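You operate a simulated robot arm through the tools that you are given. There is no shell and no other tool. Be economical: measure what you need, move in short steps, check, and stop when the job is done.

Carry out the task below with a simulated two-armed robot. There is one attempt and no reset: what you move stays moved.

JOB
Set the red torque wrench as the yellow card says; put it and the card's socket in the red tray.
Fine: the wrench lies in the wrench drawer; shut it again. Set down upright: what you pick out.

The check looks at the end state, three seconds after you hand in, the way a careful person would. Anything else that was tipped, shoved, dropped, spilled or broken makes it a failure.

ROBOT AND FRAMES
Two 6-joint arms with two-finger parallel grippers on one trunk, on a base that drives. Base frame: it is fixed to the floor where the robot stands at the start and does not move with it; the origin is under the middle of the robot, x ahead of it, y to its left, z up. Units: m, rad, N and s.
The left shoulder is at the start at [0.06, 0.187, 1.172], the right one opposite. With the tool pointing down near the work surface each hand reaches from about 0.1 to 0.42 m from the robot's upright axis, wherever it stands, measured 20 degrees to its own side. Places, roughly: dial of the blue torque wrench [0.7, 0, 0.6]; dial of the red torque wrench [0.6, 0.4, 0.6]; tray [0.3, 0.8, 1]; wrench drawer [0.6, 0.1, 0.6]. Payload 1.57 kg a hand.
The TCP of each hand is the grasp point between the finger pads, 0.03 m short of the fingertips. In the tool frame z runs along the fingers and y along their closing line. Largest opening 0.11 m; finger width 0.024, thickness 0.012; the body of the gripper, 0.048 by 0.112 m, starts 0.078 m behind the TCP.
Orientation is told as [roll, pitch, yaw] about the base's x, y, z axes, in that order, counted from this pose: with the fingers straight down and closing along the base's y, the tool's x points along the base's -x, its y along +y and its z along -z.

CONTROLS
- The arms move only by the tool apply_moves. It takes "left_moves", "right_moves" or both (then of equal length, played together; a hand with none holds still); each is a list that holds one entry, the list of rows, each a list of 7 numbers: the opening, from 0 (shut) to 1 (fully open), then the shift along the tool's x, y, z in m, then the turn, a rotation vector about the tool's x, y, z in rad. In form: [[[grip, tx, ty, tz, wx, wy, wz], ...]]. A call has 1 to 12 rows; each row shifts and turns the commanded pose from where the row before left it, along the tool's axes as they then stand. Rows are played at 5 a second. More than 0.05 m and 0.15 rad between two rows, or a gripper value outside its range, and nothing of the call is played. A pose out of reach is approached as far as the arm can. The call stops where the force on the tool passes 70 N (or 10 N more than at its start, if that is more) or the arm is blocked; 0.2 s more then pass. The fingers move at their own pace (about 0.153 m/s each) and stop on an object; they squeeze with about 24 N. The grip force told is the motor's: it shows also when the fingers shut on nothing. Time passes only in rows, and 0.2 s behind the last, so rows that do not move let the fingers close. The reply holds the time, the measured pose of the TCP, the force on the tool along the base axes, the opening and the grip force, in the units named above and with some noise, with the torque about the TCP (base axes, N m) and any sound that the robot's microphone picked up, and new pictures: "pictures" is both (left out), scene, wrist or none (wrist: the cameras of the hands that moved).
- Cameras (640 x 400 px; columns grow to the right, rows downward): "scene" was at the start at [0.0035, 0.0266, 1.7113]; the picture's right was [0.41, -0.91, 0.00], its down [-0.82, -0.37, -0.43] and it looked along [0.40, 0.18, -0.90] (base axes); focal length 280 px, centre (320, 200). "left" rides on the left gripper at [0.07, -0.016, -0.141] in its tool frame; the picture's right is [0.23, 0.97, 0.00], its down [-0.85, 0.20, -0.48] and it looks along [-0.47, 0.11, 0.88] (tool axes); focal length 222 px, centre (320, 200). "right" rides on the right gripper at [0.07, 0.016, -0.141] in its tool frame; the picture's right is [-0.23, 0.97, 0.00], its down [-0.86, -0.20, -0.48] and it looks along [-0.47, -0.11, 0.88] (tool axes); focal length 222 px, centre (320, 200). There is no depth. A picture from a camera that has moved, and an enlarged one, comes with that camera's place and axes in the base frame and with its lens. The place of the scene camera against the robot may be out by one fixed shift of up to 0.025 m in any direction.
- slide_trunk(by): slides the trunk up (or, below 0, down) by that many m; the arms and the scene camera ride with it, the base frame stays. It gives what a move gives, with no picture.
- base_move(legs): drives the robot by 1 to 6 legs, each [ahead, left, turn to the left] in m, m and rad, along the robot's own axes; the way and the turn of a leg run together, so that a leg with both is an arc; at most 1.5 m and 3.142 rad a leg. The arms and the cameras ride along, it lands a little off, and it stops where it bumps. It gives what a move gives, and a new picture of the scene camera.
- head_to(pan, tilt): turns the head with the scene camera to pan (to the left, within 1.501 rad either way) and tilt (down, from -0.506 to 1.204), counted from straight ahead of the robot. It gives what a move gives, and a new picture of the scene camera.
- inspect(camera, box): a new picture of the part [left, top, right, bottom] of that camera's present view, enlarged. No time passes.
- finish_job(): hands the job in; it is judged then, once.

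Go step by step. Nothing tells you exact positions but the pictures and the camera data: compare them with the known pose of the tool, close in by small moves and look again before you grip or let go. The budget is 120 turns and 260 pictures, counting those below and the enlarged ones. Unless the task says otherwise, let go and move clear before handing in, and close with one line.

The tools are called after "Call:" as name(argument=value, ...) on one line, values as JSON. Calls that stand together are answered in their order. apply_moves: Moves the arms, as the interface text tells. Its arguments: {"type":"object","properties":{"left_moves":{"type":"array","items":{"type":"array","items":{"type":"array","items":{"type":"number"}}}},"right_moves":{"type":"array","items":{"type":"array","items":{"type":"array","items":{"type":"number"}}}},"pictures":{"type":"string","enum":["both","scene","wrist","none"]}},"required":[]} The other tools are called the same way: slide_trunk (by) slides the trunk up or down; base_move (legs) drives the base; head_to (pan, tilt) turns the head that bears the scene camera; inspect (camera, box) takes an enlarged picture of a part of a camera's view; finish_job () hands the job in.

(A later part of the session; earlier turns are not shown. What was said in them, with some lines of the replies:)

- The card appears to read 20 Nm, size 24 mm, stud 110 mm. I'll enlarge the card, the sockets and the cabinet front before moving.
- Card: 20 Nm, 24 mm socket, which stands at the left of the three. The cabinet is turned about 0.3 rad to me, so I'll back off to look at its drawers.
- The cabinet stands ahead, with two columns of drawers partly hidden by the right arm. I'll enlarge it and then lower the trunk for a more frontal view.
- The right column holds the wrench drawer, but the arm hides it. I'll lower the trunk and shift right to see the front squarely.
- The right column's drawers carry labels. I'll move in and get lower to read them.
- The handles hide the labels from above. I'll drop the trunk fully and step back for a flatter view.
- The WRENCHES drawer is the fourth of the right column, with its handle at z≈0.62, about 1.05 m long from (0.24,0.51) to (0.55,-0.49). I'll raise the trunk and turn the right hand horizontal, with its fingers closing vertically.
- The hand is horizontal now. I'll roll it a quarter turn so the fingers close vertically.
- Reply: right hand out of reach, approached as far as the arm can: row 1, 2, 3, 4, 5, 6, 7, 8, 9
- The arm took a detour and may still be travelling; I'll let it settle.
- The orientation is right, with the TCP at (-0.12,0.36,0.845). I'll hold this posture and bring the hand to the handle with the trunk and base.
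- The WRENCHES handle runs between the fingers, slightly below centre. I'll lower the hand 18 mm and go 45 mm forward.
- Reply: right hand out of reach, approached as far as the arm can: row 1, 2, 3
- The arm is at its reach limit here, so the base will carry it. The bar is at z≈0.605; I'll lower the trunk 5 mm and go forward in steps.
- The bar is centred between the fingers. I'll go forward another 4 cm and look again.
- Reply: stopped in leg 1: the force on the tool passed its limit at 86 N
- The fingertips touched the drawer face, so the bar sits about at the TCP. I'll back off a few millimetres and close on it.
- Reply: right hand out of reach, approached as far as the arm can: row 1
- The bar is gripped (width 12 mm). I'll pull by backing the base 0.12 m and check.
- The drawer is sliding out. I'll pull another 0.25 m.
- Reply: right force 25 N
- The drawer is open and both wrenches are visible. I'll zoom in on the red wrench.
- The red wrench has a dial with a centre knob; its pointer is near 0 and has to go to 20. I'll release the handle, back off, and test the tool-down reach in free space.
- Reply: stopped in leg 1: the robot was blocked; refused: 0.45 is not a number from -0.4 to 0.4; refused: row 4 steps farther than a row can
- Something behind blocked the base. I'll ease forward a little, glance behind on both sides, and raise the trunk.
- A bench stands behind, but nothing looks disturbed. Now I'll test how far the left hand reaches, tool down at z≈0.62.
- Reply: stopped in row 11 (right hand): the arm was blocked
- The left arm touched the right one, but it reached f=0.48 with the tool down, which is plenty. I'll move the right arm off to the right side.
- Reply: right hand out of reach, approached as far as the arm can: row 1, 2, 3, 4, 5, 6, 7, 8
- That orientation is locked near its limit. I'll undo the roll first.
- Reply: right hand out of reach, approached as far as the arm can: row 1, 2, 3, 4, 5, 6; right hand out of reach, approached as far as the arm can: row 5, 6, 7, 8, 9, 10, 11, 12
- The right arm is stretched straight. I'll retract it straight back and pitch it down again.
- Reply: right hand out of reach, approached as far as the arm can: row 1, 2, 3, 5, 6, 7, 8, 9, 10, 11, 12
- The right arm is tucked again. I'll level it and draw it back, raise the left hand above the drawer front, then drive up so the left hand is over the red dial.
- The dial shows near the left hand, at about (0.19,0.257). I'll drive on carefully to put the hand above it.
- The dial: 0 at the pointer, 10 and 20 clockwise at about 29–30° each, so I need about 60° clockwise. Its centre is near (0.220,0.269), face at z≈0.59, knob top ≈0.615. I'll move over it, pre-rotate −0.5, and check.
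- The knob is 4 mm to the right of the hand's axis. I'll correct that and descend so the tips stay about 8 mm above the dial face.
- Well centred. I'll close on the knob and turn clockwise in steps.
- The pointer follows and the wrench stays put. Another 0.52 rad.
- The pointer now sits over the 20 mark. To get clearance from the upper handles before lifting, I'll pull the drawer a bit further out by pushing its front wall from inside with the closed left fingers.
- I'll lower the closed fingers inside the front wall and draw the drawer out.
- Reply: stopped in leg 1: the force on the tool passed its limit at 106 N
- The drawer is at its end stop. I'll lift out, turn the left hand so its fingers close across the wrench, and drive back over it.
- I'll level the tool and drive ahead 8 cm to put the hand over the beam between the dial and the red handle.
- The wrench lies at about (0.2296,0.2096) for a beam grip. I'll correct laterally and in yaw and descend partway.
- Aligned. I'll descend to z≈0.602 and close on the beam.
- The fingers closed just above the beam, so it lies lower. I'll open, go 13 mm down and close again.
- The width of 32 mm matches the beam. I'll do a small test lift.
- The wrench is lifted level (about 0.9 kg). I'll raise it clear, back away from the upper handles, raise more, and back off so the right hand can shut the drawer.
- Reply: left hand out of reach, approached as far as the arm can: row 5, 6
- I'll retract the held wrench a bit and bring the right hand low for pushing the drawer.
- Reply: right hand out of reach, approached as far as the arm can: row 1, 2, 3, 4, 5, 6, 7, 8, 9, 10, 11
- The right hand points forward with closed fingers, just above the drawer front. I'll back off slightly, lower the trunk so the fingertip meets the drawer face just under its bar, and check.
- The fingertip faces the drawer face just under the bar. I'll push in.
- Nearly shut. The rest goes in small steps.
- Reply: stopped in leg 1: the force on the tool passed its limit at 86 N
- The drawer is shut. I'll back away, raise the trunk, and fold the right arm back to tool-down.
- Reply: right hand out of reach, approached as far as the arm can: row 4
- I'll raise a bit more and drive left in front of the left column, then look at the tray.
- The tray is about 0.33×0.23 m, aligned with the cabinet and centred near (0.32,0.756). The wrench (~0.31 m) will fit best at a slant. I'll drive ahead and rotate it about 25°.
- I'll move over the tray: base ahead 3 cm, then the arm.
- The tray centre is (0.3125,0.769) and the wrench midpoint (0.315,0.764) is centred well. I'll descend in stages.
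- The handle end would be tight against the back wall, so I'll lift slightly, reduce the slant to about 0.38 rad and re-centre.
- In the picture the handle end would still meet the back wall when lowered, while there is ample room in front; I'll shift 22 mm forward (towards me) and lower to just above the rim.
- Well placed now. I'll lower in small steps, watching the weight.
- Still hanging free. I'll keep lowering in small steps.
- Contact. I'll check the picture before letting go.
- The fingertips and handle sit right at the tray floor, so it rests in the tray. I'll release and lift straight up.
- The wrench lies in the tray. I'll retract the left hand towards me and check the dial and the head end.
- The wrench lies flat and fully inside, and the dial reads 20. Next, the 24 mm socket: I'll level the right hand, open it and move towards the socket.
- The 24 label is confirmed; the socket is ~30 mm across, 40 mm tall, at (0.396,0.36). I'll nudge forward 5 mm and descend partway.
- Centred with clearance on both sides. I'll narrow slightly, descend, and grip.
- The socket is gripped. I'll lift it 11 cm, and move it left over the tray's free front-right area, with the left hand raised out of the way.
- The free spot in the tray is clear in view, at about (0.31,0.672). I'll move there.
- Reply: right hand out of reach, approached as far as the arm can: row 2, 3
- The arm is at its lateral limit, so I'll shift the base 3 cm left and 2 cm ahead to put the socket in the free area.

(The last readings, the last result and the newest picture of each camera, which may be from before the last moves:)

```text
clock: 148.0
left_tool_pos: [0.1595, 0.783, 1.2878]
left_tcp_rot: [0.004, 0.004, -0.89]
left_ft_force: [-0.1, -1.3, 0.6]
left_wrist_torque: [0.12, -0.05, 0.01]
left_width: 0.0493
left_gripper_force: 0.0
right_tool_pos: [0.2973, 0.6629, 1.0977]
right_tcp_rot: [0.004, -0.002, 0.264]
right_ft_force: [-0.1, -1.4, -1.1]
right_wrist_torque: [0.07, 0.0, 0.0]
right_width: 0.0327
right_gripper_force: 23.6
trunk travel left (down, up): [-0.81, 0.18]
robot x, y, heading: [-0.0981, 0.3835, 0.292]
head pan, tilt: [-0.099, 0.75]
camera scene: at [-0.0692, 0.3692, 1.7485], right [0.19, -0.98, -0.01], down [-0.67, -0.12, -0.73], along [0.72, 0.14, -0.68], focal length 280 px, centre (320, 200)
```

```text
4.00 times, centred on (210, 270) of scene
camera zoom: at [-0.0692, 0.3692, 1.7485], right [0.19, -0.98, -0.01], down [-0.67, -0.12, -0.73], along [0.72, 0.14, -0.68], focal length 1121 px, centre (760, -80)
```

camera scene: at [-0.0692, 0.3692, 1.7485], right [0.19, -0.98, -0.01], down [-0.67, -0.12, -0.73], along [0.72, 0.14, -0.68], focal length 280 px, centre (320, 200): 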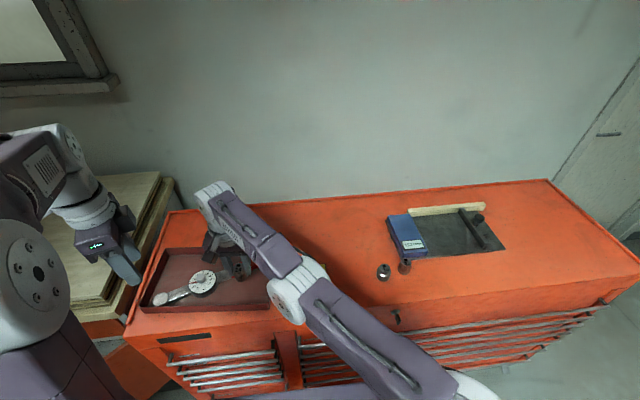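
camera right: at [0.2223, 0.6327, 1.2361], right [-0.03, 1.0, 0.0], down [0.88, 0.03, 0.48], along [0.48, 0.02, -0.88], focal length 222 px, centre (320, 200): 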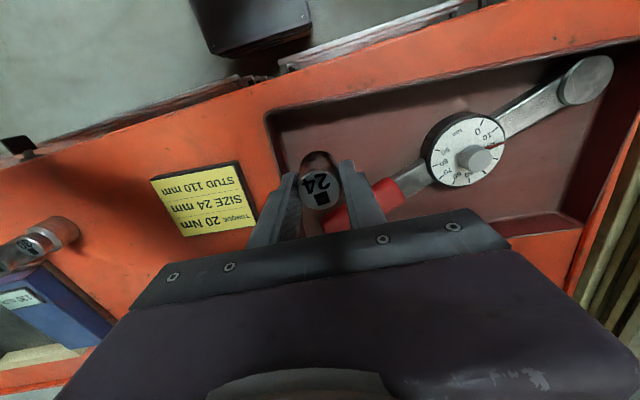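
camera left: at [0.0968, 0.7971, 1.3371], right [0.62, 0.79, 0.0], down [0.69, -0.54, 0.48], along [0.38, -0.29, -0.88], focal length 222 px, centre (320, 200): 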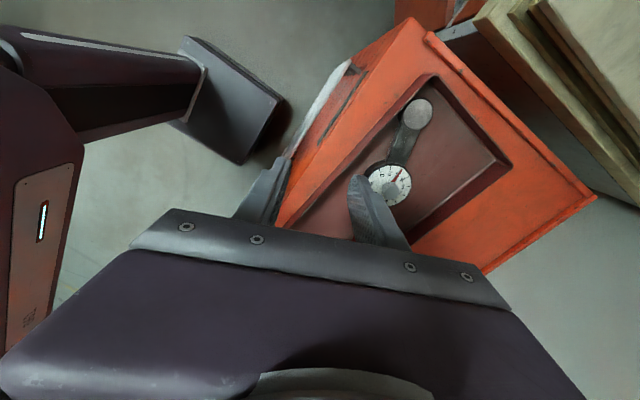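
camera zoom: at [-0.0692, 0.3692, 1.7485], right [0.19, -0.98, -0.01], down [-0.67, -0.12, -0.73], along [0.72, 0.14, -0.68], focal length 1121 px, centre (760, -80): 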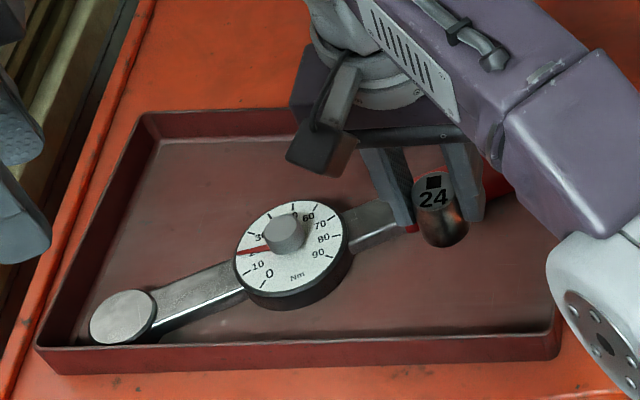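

Good spot: clear of the walls and the wrench. I'll lower.

Call:
apply_moves(right_moves=[[[0, 0, 0, 0.025, 0, 0, 0], [0, 0, 0, 0.025, 0, 0, 0], [0, 0, 0, 0.015, 0, 0, 0], [0, 0, 0, 0, 0, 0, 0]]], pictures="wrist")

Call:
inspect(camera="scene", box=[130, 220, 290, 320])

```text
clock: 149.0
left_tool_pos: [0.1617, 0.7909, 1.2855]
left_tcp_rot: [-0.004, 0.002, -0.892]
left_ft_force: [0.0, -0.1, 0.1]
left_wrist_torque: [0.02, 0.01, 0.02]
left_width: 0.0495
left_gripper_force: 0.0
right_tool_pos: [0.3006, 0.6721, 1.0319]
right_tcp_rot: [-0.002, 0.003, 0.265]
right_ft_force: [-0.3, -0.3, -2.7]
right_wrist_torque: [0.02, -0.05, 0.03]
right_width: 0.0326
right_gripper_force: 23.9
trunk travel left (down, up): [-0.81, 0.18]
robot x, y, heading: [-0.1012, 0.384, 0.282]
head pan, tilt: [-0.099, 0.75]
camera right: at [0.2284, 0.6698, 1.1715], right [-0.03, 1.0, 0.0], down [0.88, 0.03, 0.48], along [0.48, 0.01, -0.88], focal length 222 px, centre (320, 200)
```

right: 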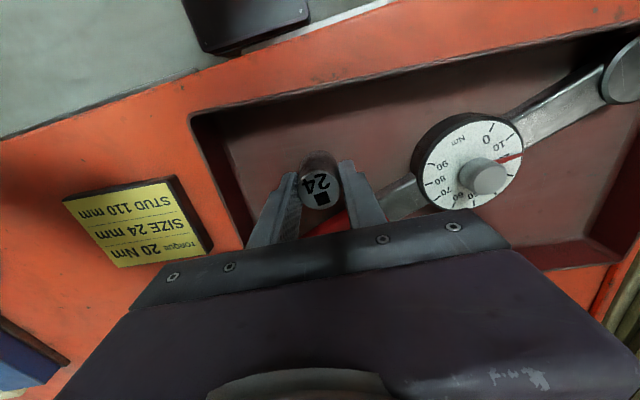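

```text
4.00 times, centred on (210, 270) of scene
camera zoom: at [-0.0669, 0.3807, 1.7484], right [0.19, -0.98, 0.0], down [-0.67, -0.13, -0.73], along [0.72, 0.14, -0.68], focal length 1121 px, centre (760, -80)
```

zoom: 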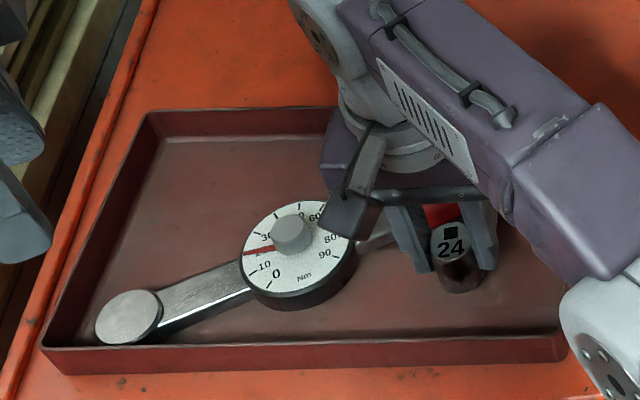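

Call:
apply_moves(right_moves=[[[0, 0, 0, 0.005, 0, 0, 0], [0, 0, 0, 0, 0, 0, 0]]], pictures="none")

Call:
apply_moves(right_moves=[[[0, 0, 0, 0.004, 0, 0, 0], [0, 0, 0, 0, 0, 0, 0]]], pictures="none")

```text
clock: 149.6
left_tool_pos: [0.162, 0.7919, 1.2857]
left_tcp_rot: [-0.001, 0.002, -0.893]
left_ft_force: [-0.1, 0.3, 0.3]
left_wrist_torque: [-0.01, 0.0, -0.03]
left_width: 0.0495
left_gripper_force: 0.1
right_tool_pos: [0.3016, 0.6712, 1.0267]
right_tcp_rot: [-0.001, 0.002, 0.264]
right_ft_force: [-0.3, -0.4, -1.7]
right_wrist_torque: [0.02, -0.01, -0.04]
right_width: 0.0324
right_gripper_force: 23.4
trunk travel left (down, up): [-0.81, 0.18]
robot x, y, heading: [-0.0995, 0.3773, 0.288]
head pan, tilt: [-0.099, 0.75]
```

```text
clock: 150.2
left_tool_pos: [0.1612, 0.7914, 1.285]
left_tcp_rot: [-0.003, 0.002, -0.892]
left_ft_force: [-0.9, 0.2, -0.6]
left_wrist_torque: [0.01, -0.02, -0.03]
left_width: 0.0494
left_gripper_force: 0.1
right_tool_pos: [0.299, 0.6716, 1.0224]
right_tcp_rot: [-0.002, 0.001, 0.262]
right_ft_force: [-0.5, -0.4, -1.5]
right_wrist_torque: [-0.01, 0.01, -0.03]
right_width: 0.0323
right_gripper_force: 23.8
trunk travel left (down, up): [-0.81, 0.18]
robot x, y, heading: [-0.1038, 0.3754, 0.29]
head pan, tilt: [-0.099, 0.75]
```

Call:
apply_moves(right_moves=[[[0, 0, 0, 0.002, 0, 0, 0], [0, 0, 0, 0, 0, 0, 0]]], pictures="none")

Call:
apply_moves(right_moves=[[[0, 0, 0, 0.002, 0, 0, 0], [0, 0, 0, 0, 0, 0, 0]]], pictures="none")

```text
clock: 150.8
left_tool_pos: [0.1625, 0.791, 1.2862]
left_tcp_rot: [-0.002, 0.002, -0.893]
left_ft_force: [0.6, -0.3, -0.4]
left_wrist_torque: [-0.01, 0.0, 0.04]
left_width: 0.0495
left_gripper_force: 0.0
right_tool_pos: [0.3011, 0.6718, 1.0221]
right_tcp_rot: [0.0, -0.001, 0.264]
right_ft_force: [1.5, 0.6, 12.0]
right_wrist_torque: [-0.04, -0.07, -0.01]
right_width: 0.0325
right_gripper_force: 23.7
trunk travel left (down, up): [-0.81, 0.18]
robot x, y, heading: [-0.102, 0.3822, 0.291]
head pan, tilt: [-0.099, 0.75]
```

```text
clock: 151.4
left_tool_pos: [0.1607, 0.7904, 1.2847]
left_tcp_rot: [-0.001, 0.003, -0.89]
left_ft_force: [-0.1, 0.4, -0.6]
left_wrist_torque: [0.0, -0.02, 0.02]
left_width: 0.0495
left_gripper_force: 0.1
right_tool_pos: [0.3, 0.6701, 1.0183]
right_tcp_rot: [-0.001, -0.001, 0.264]
right_ft_force: [2.3, 2.2, 16.4]
right_wrist_torque: [0.08, -0.05, -0.05]
right_width: 0.0327
right_gripper_force: 23.9
trunk travel left (down, up): [-0.81, 0.18]
robot x, y, heading: [-0.0964, 0.3808, 0.29]
head pan, tilt: [-0.099, 0.75]
```

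The socket is firmly on the tray floor (12–16 N up). I'll release slowly and lift straight up.

Call:
apply_moves(right_moves=[[[0, 0, 0, -0.002, 0, 0, 0], [0.38, 0, 0, 0, 0, 0, 0], [0.45, 0, 0, 0, 0, 0, 0], [0.45, 0, 0, -0.01, 0, 0, 0], [0.45, 0, 0, -0.03, 0, 0, 0], [0.45, 0, 0, -0.04, 0, 0, 0], [0.45, 0, 0, -0.04, 0, 0, 0]]], pictures="both")

Call:
inspect(camera="scene", box=[130, 220, 290, 320])

```text
clock: 153.0
left_tool_pos: [0.1612, 0.7899, 1.2853]
left_tcp_rot: [-0.001, 0.003, -0.891]
left_ft_force: [0.1, 0.1, -0.3]
left_wrist_torque: [0.02, -0.03, 0.03]
left_width: 0.0495
left_gripper_force: 0.0
right_tool_pos: [0.2966, 0.6663, 1.1387]
right_tcp_rot: [-0.002, 0.002, 0.263]
right_ft_force: [0.1, 0.2, 0.4]
right_wrist_torque: [0.0, 0.01, -0.01]
right_width: 0.0496
right_gripper_force: 0.0
right hand out of reach, approached as far as the arm can: row 7
trunk travel left (down, up): [-0.81, 0.18]
robot x, y, heading: [-0.0967, 0.3769, 0.294]
head pan, tilt: [-0.099, 0.75]
camera scene: at [-0.0682, 0.3793, 1.7484], right [0.19, -0.98, 0.0], down [-0.67, -0.13, -0.73], along [0.72, 0.14, -0.68], focal length 280 px, centre (320, 200)
camera right: at [0.2242, 0.6634, 1.2802], right [-0.03, 1.0, 0.0], down [0.88, 0.03, 0.48], along [0.48, 0.02, -0.88], focal length 222 px, centre (320, 200)
```

scene: 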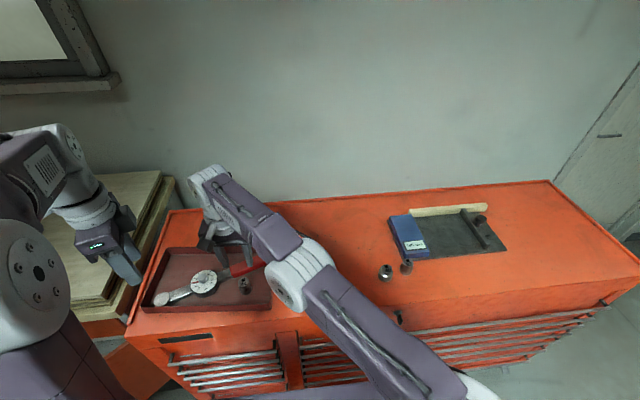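
right: 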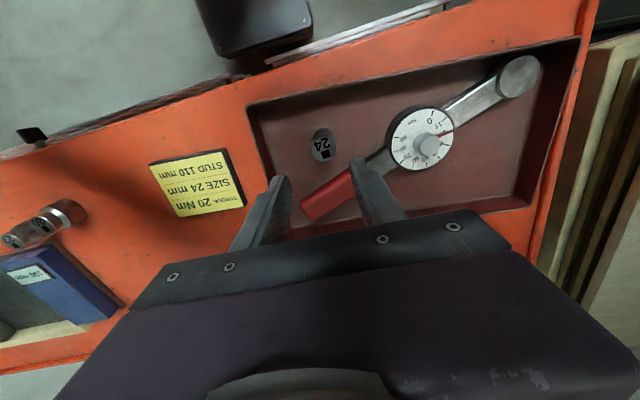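

```text
4.00 times, centred on (210, 270) of scene
camera zoom: at [-0.0682, 0.3793, 1.7484], right [0.19, -0.98, 0.0], down [-0.67, -0.13, -0.73], along [0.72, 0.14, -0.68], focal length 1121 px, centre (760, -80)
```

zoom: 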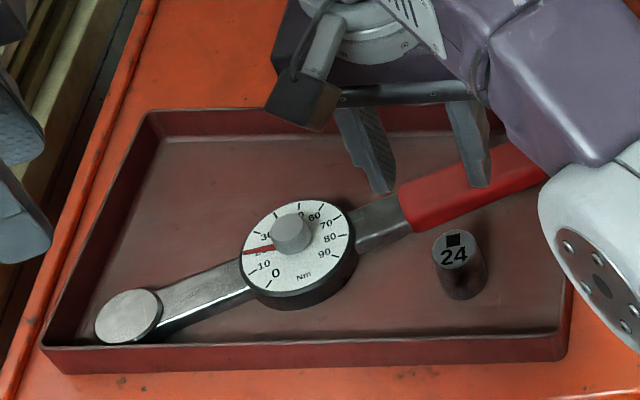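

Socket upright and wrench flat in the tray. I'll recheck the dial and back the robot away, then verify the drawer.

Call:
inspect(camera="right", box=[375, 95, 465, 180])

Call:
base_move(legs=[[-0.4, 0, 0]])

Call:
head_to(pan=0.0, tilt=0.7)

```text
4.71 times, centred on (420, 138) of right
camera zoom: at [0.2242, 0.6634, 1.2802], right [-0.03, 1.0, 0.0], down [0.88, 0.03, 0.48], along [0.48, 0.02, -0.88], focal length 1045 px, centre (-151, 494)
```

zoom: 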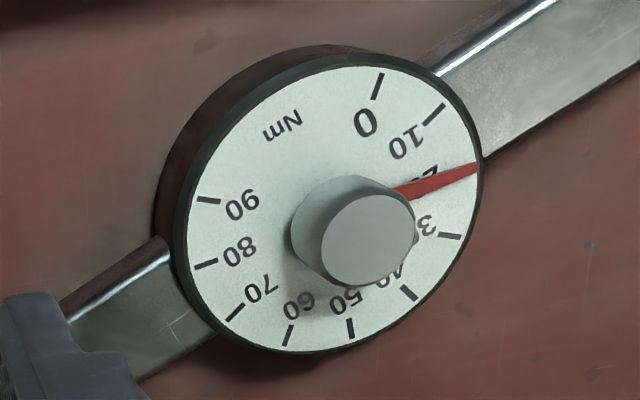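

```text
clock: 155.5
left_tool_pos: [-0.2228, 0.6777, 1.2851]
left_tcp_rot: [-0.003, 0.002, -0.892]
left_ft_force: [0.7, 0.2, 1.2]
left_wrist_torque: [-0.02, 0.03, 0.05]
left_width: 0.0495
left_gripper_force: 0.1
right_tool_pos: [-0.087, 0.5521, 1.1375]
right_tcp_rot: [0.0, 0.002, 0.264]
right_ft_force: [0.2, 0.3, 1.1]
right_wrist_torque: [0.0, 0.01, 0.03]
right_width: 0.0494
right_gripper_force: 0.0
trunk travel left (down, up): [-0.81, 0.18]
robot x, y, heading: [-0.4842, 0.2679, 0.291]
head pan, tilt: [-0.099, 0.75]
camera scene: at [-0.4508, 0.2654, 1.7484], right [0.19, -0.98, 0.0], down [-0.67, -0.13, -0.73], along [0.72, 0.14, -0.68], focal length 280 px, centre (320, 200)
```

scene: 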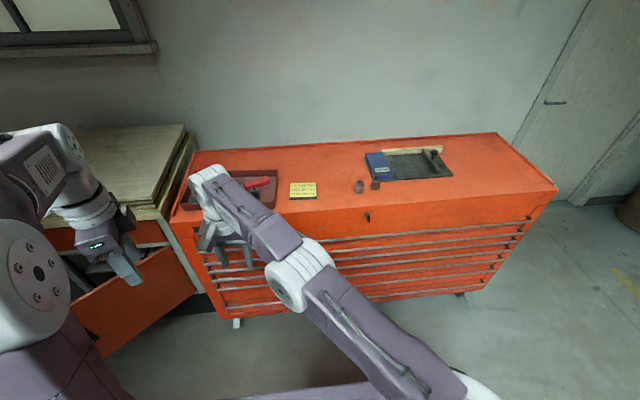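

```text
clock: 156.2
left_tool_pos: [-0.2252, 0.6762, 1.2852]
left_tcp_rot: [-0.002, 0.002, -0.892]
left_ft_force: [0.2, -0.3, -0.2]
left_wrist_torque: [0.03, 0.01, 0.02]
left_width: 0.0494
left_gripper_force: 0.1
right_tool_pos: [-0.0878, 0.5518, 1.1383]
right_tcp_rot: [0.0, 0.001, 0.263]
right_ft_force: [-0.1, 0.1, 0.3]
right_wrist_torque: [-0.03, -0.02, 0.04]
right_width: 0.0492
right_gripper_force: 0.1
trunk travel left (down, up): [-0.81, 0.18]
robot x, y, heading: [-0.483, 0.2658, 0.287]
head pan, tilt: [0.0, 0.7]
camera scene: at [-0.4528, 0.2734, 1.7527], right [0.29, -0.96, 0.0], down [-0.62, -0.18, -0.76], along [0.73, 0.22, -0.64], focal length 280 px, centre (320, 200)
```

scene: 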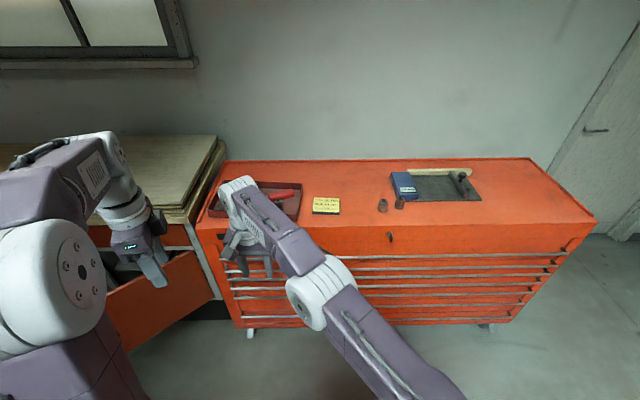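

Call:
inspect(camera="scene", box=[440, 200, 610, 330])

Call:
inspect(camera="scene", box=[190, 150, 430, 300])

```text
3.08 times, centred on (525, 265) of scene
camera zoom: at [-0.4528, 0.2734, 1.7527], right [0.29, -0.96, 0.0], down [-0.62, -0.18, -0.76], along [0.73, 0.22, -0.64], focal length 862 px, centre (-311, 0)
```

zoom: 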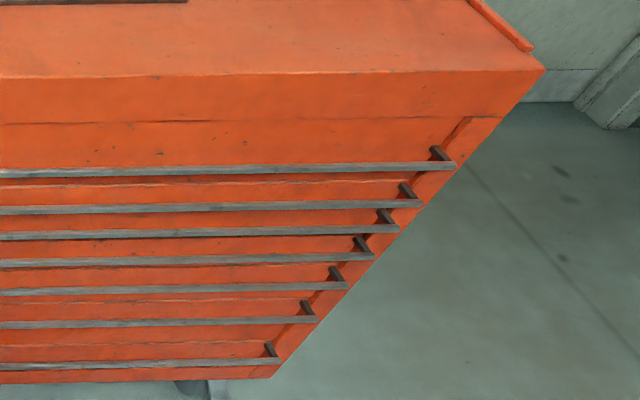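

```text
2.67 times, centred on (310, 225) of scene
camera zoom: at [-0.4528, 0.2734, 1.7527], right [0.29, -0.96, 0.0], down [-0.62, -0.18, -0.76], along [0.73, 0.22, -0.64], focal length 748 px, centre (347, 133)
```

zoom: 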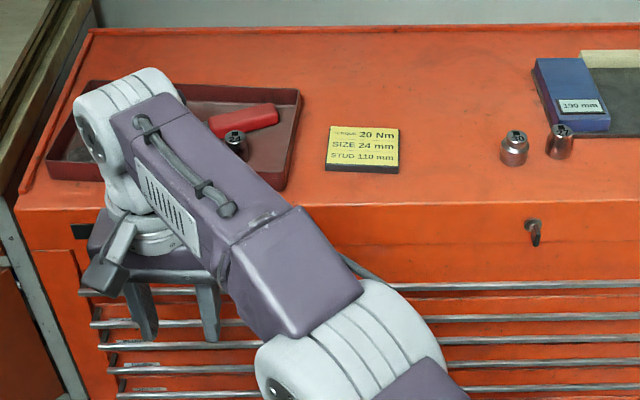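

The drawers are all flush, and the other two sockets, the blue box and the card look unmoved. The wrench and socket are in the tray and both hands are clear, so I'm handing in.

Call:
finish_job()

```text
The job is handed in.
```

The red torque wrench is set to 20 Nm and lies flat in the red tray, with the 24 mm socket upright beside it. The wrench drawer is shut, and the other tools looked undisturbed in the last pictures. While I was backing up, the base was blocked once by something behind it. I saw nothing out of place afterwards, but the camera cannot see directly behind the robot.
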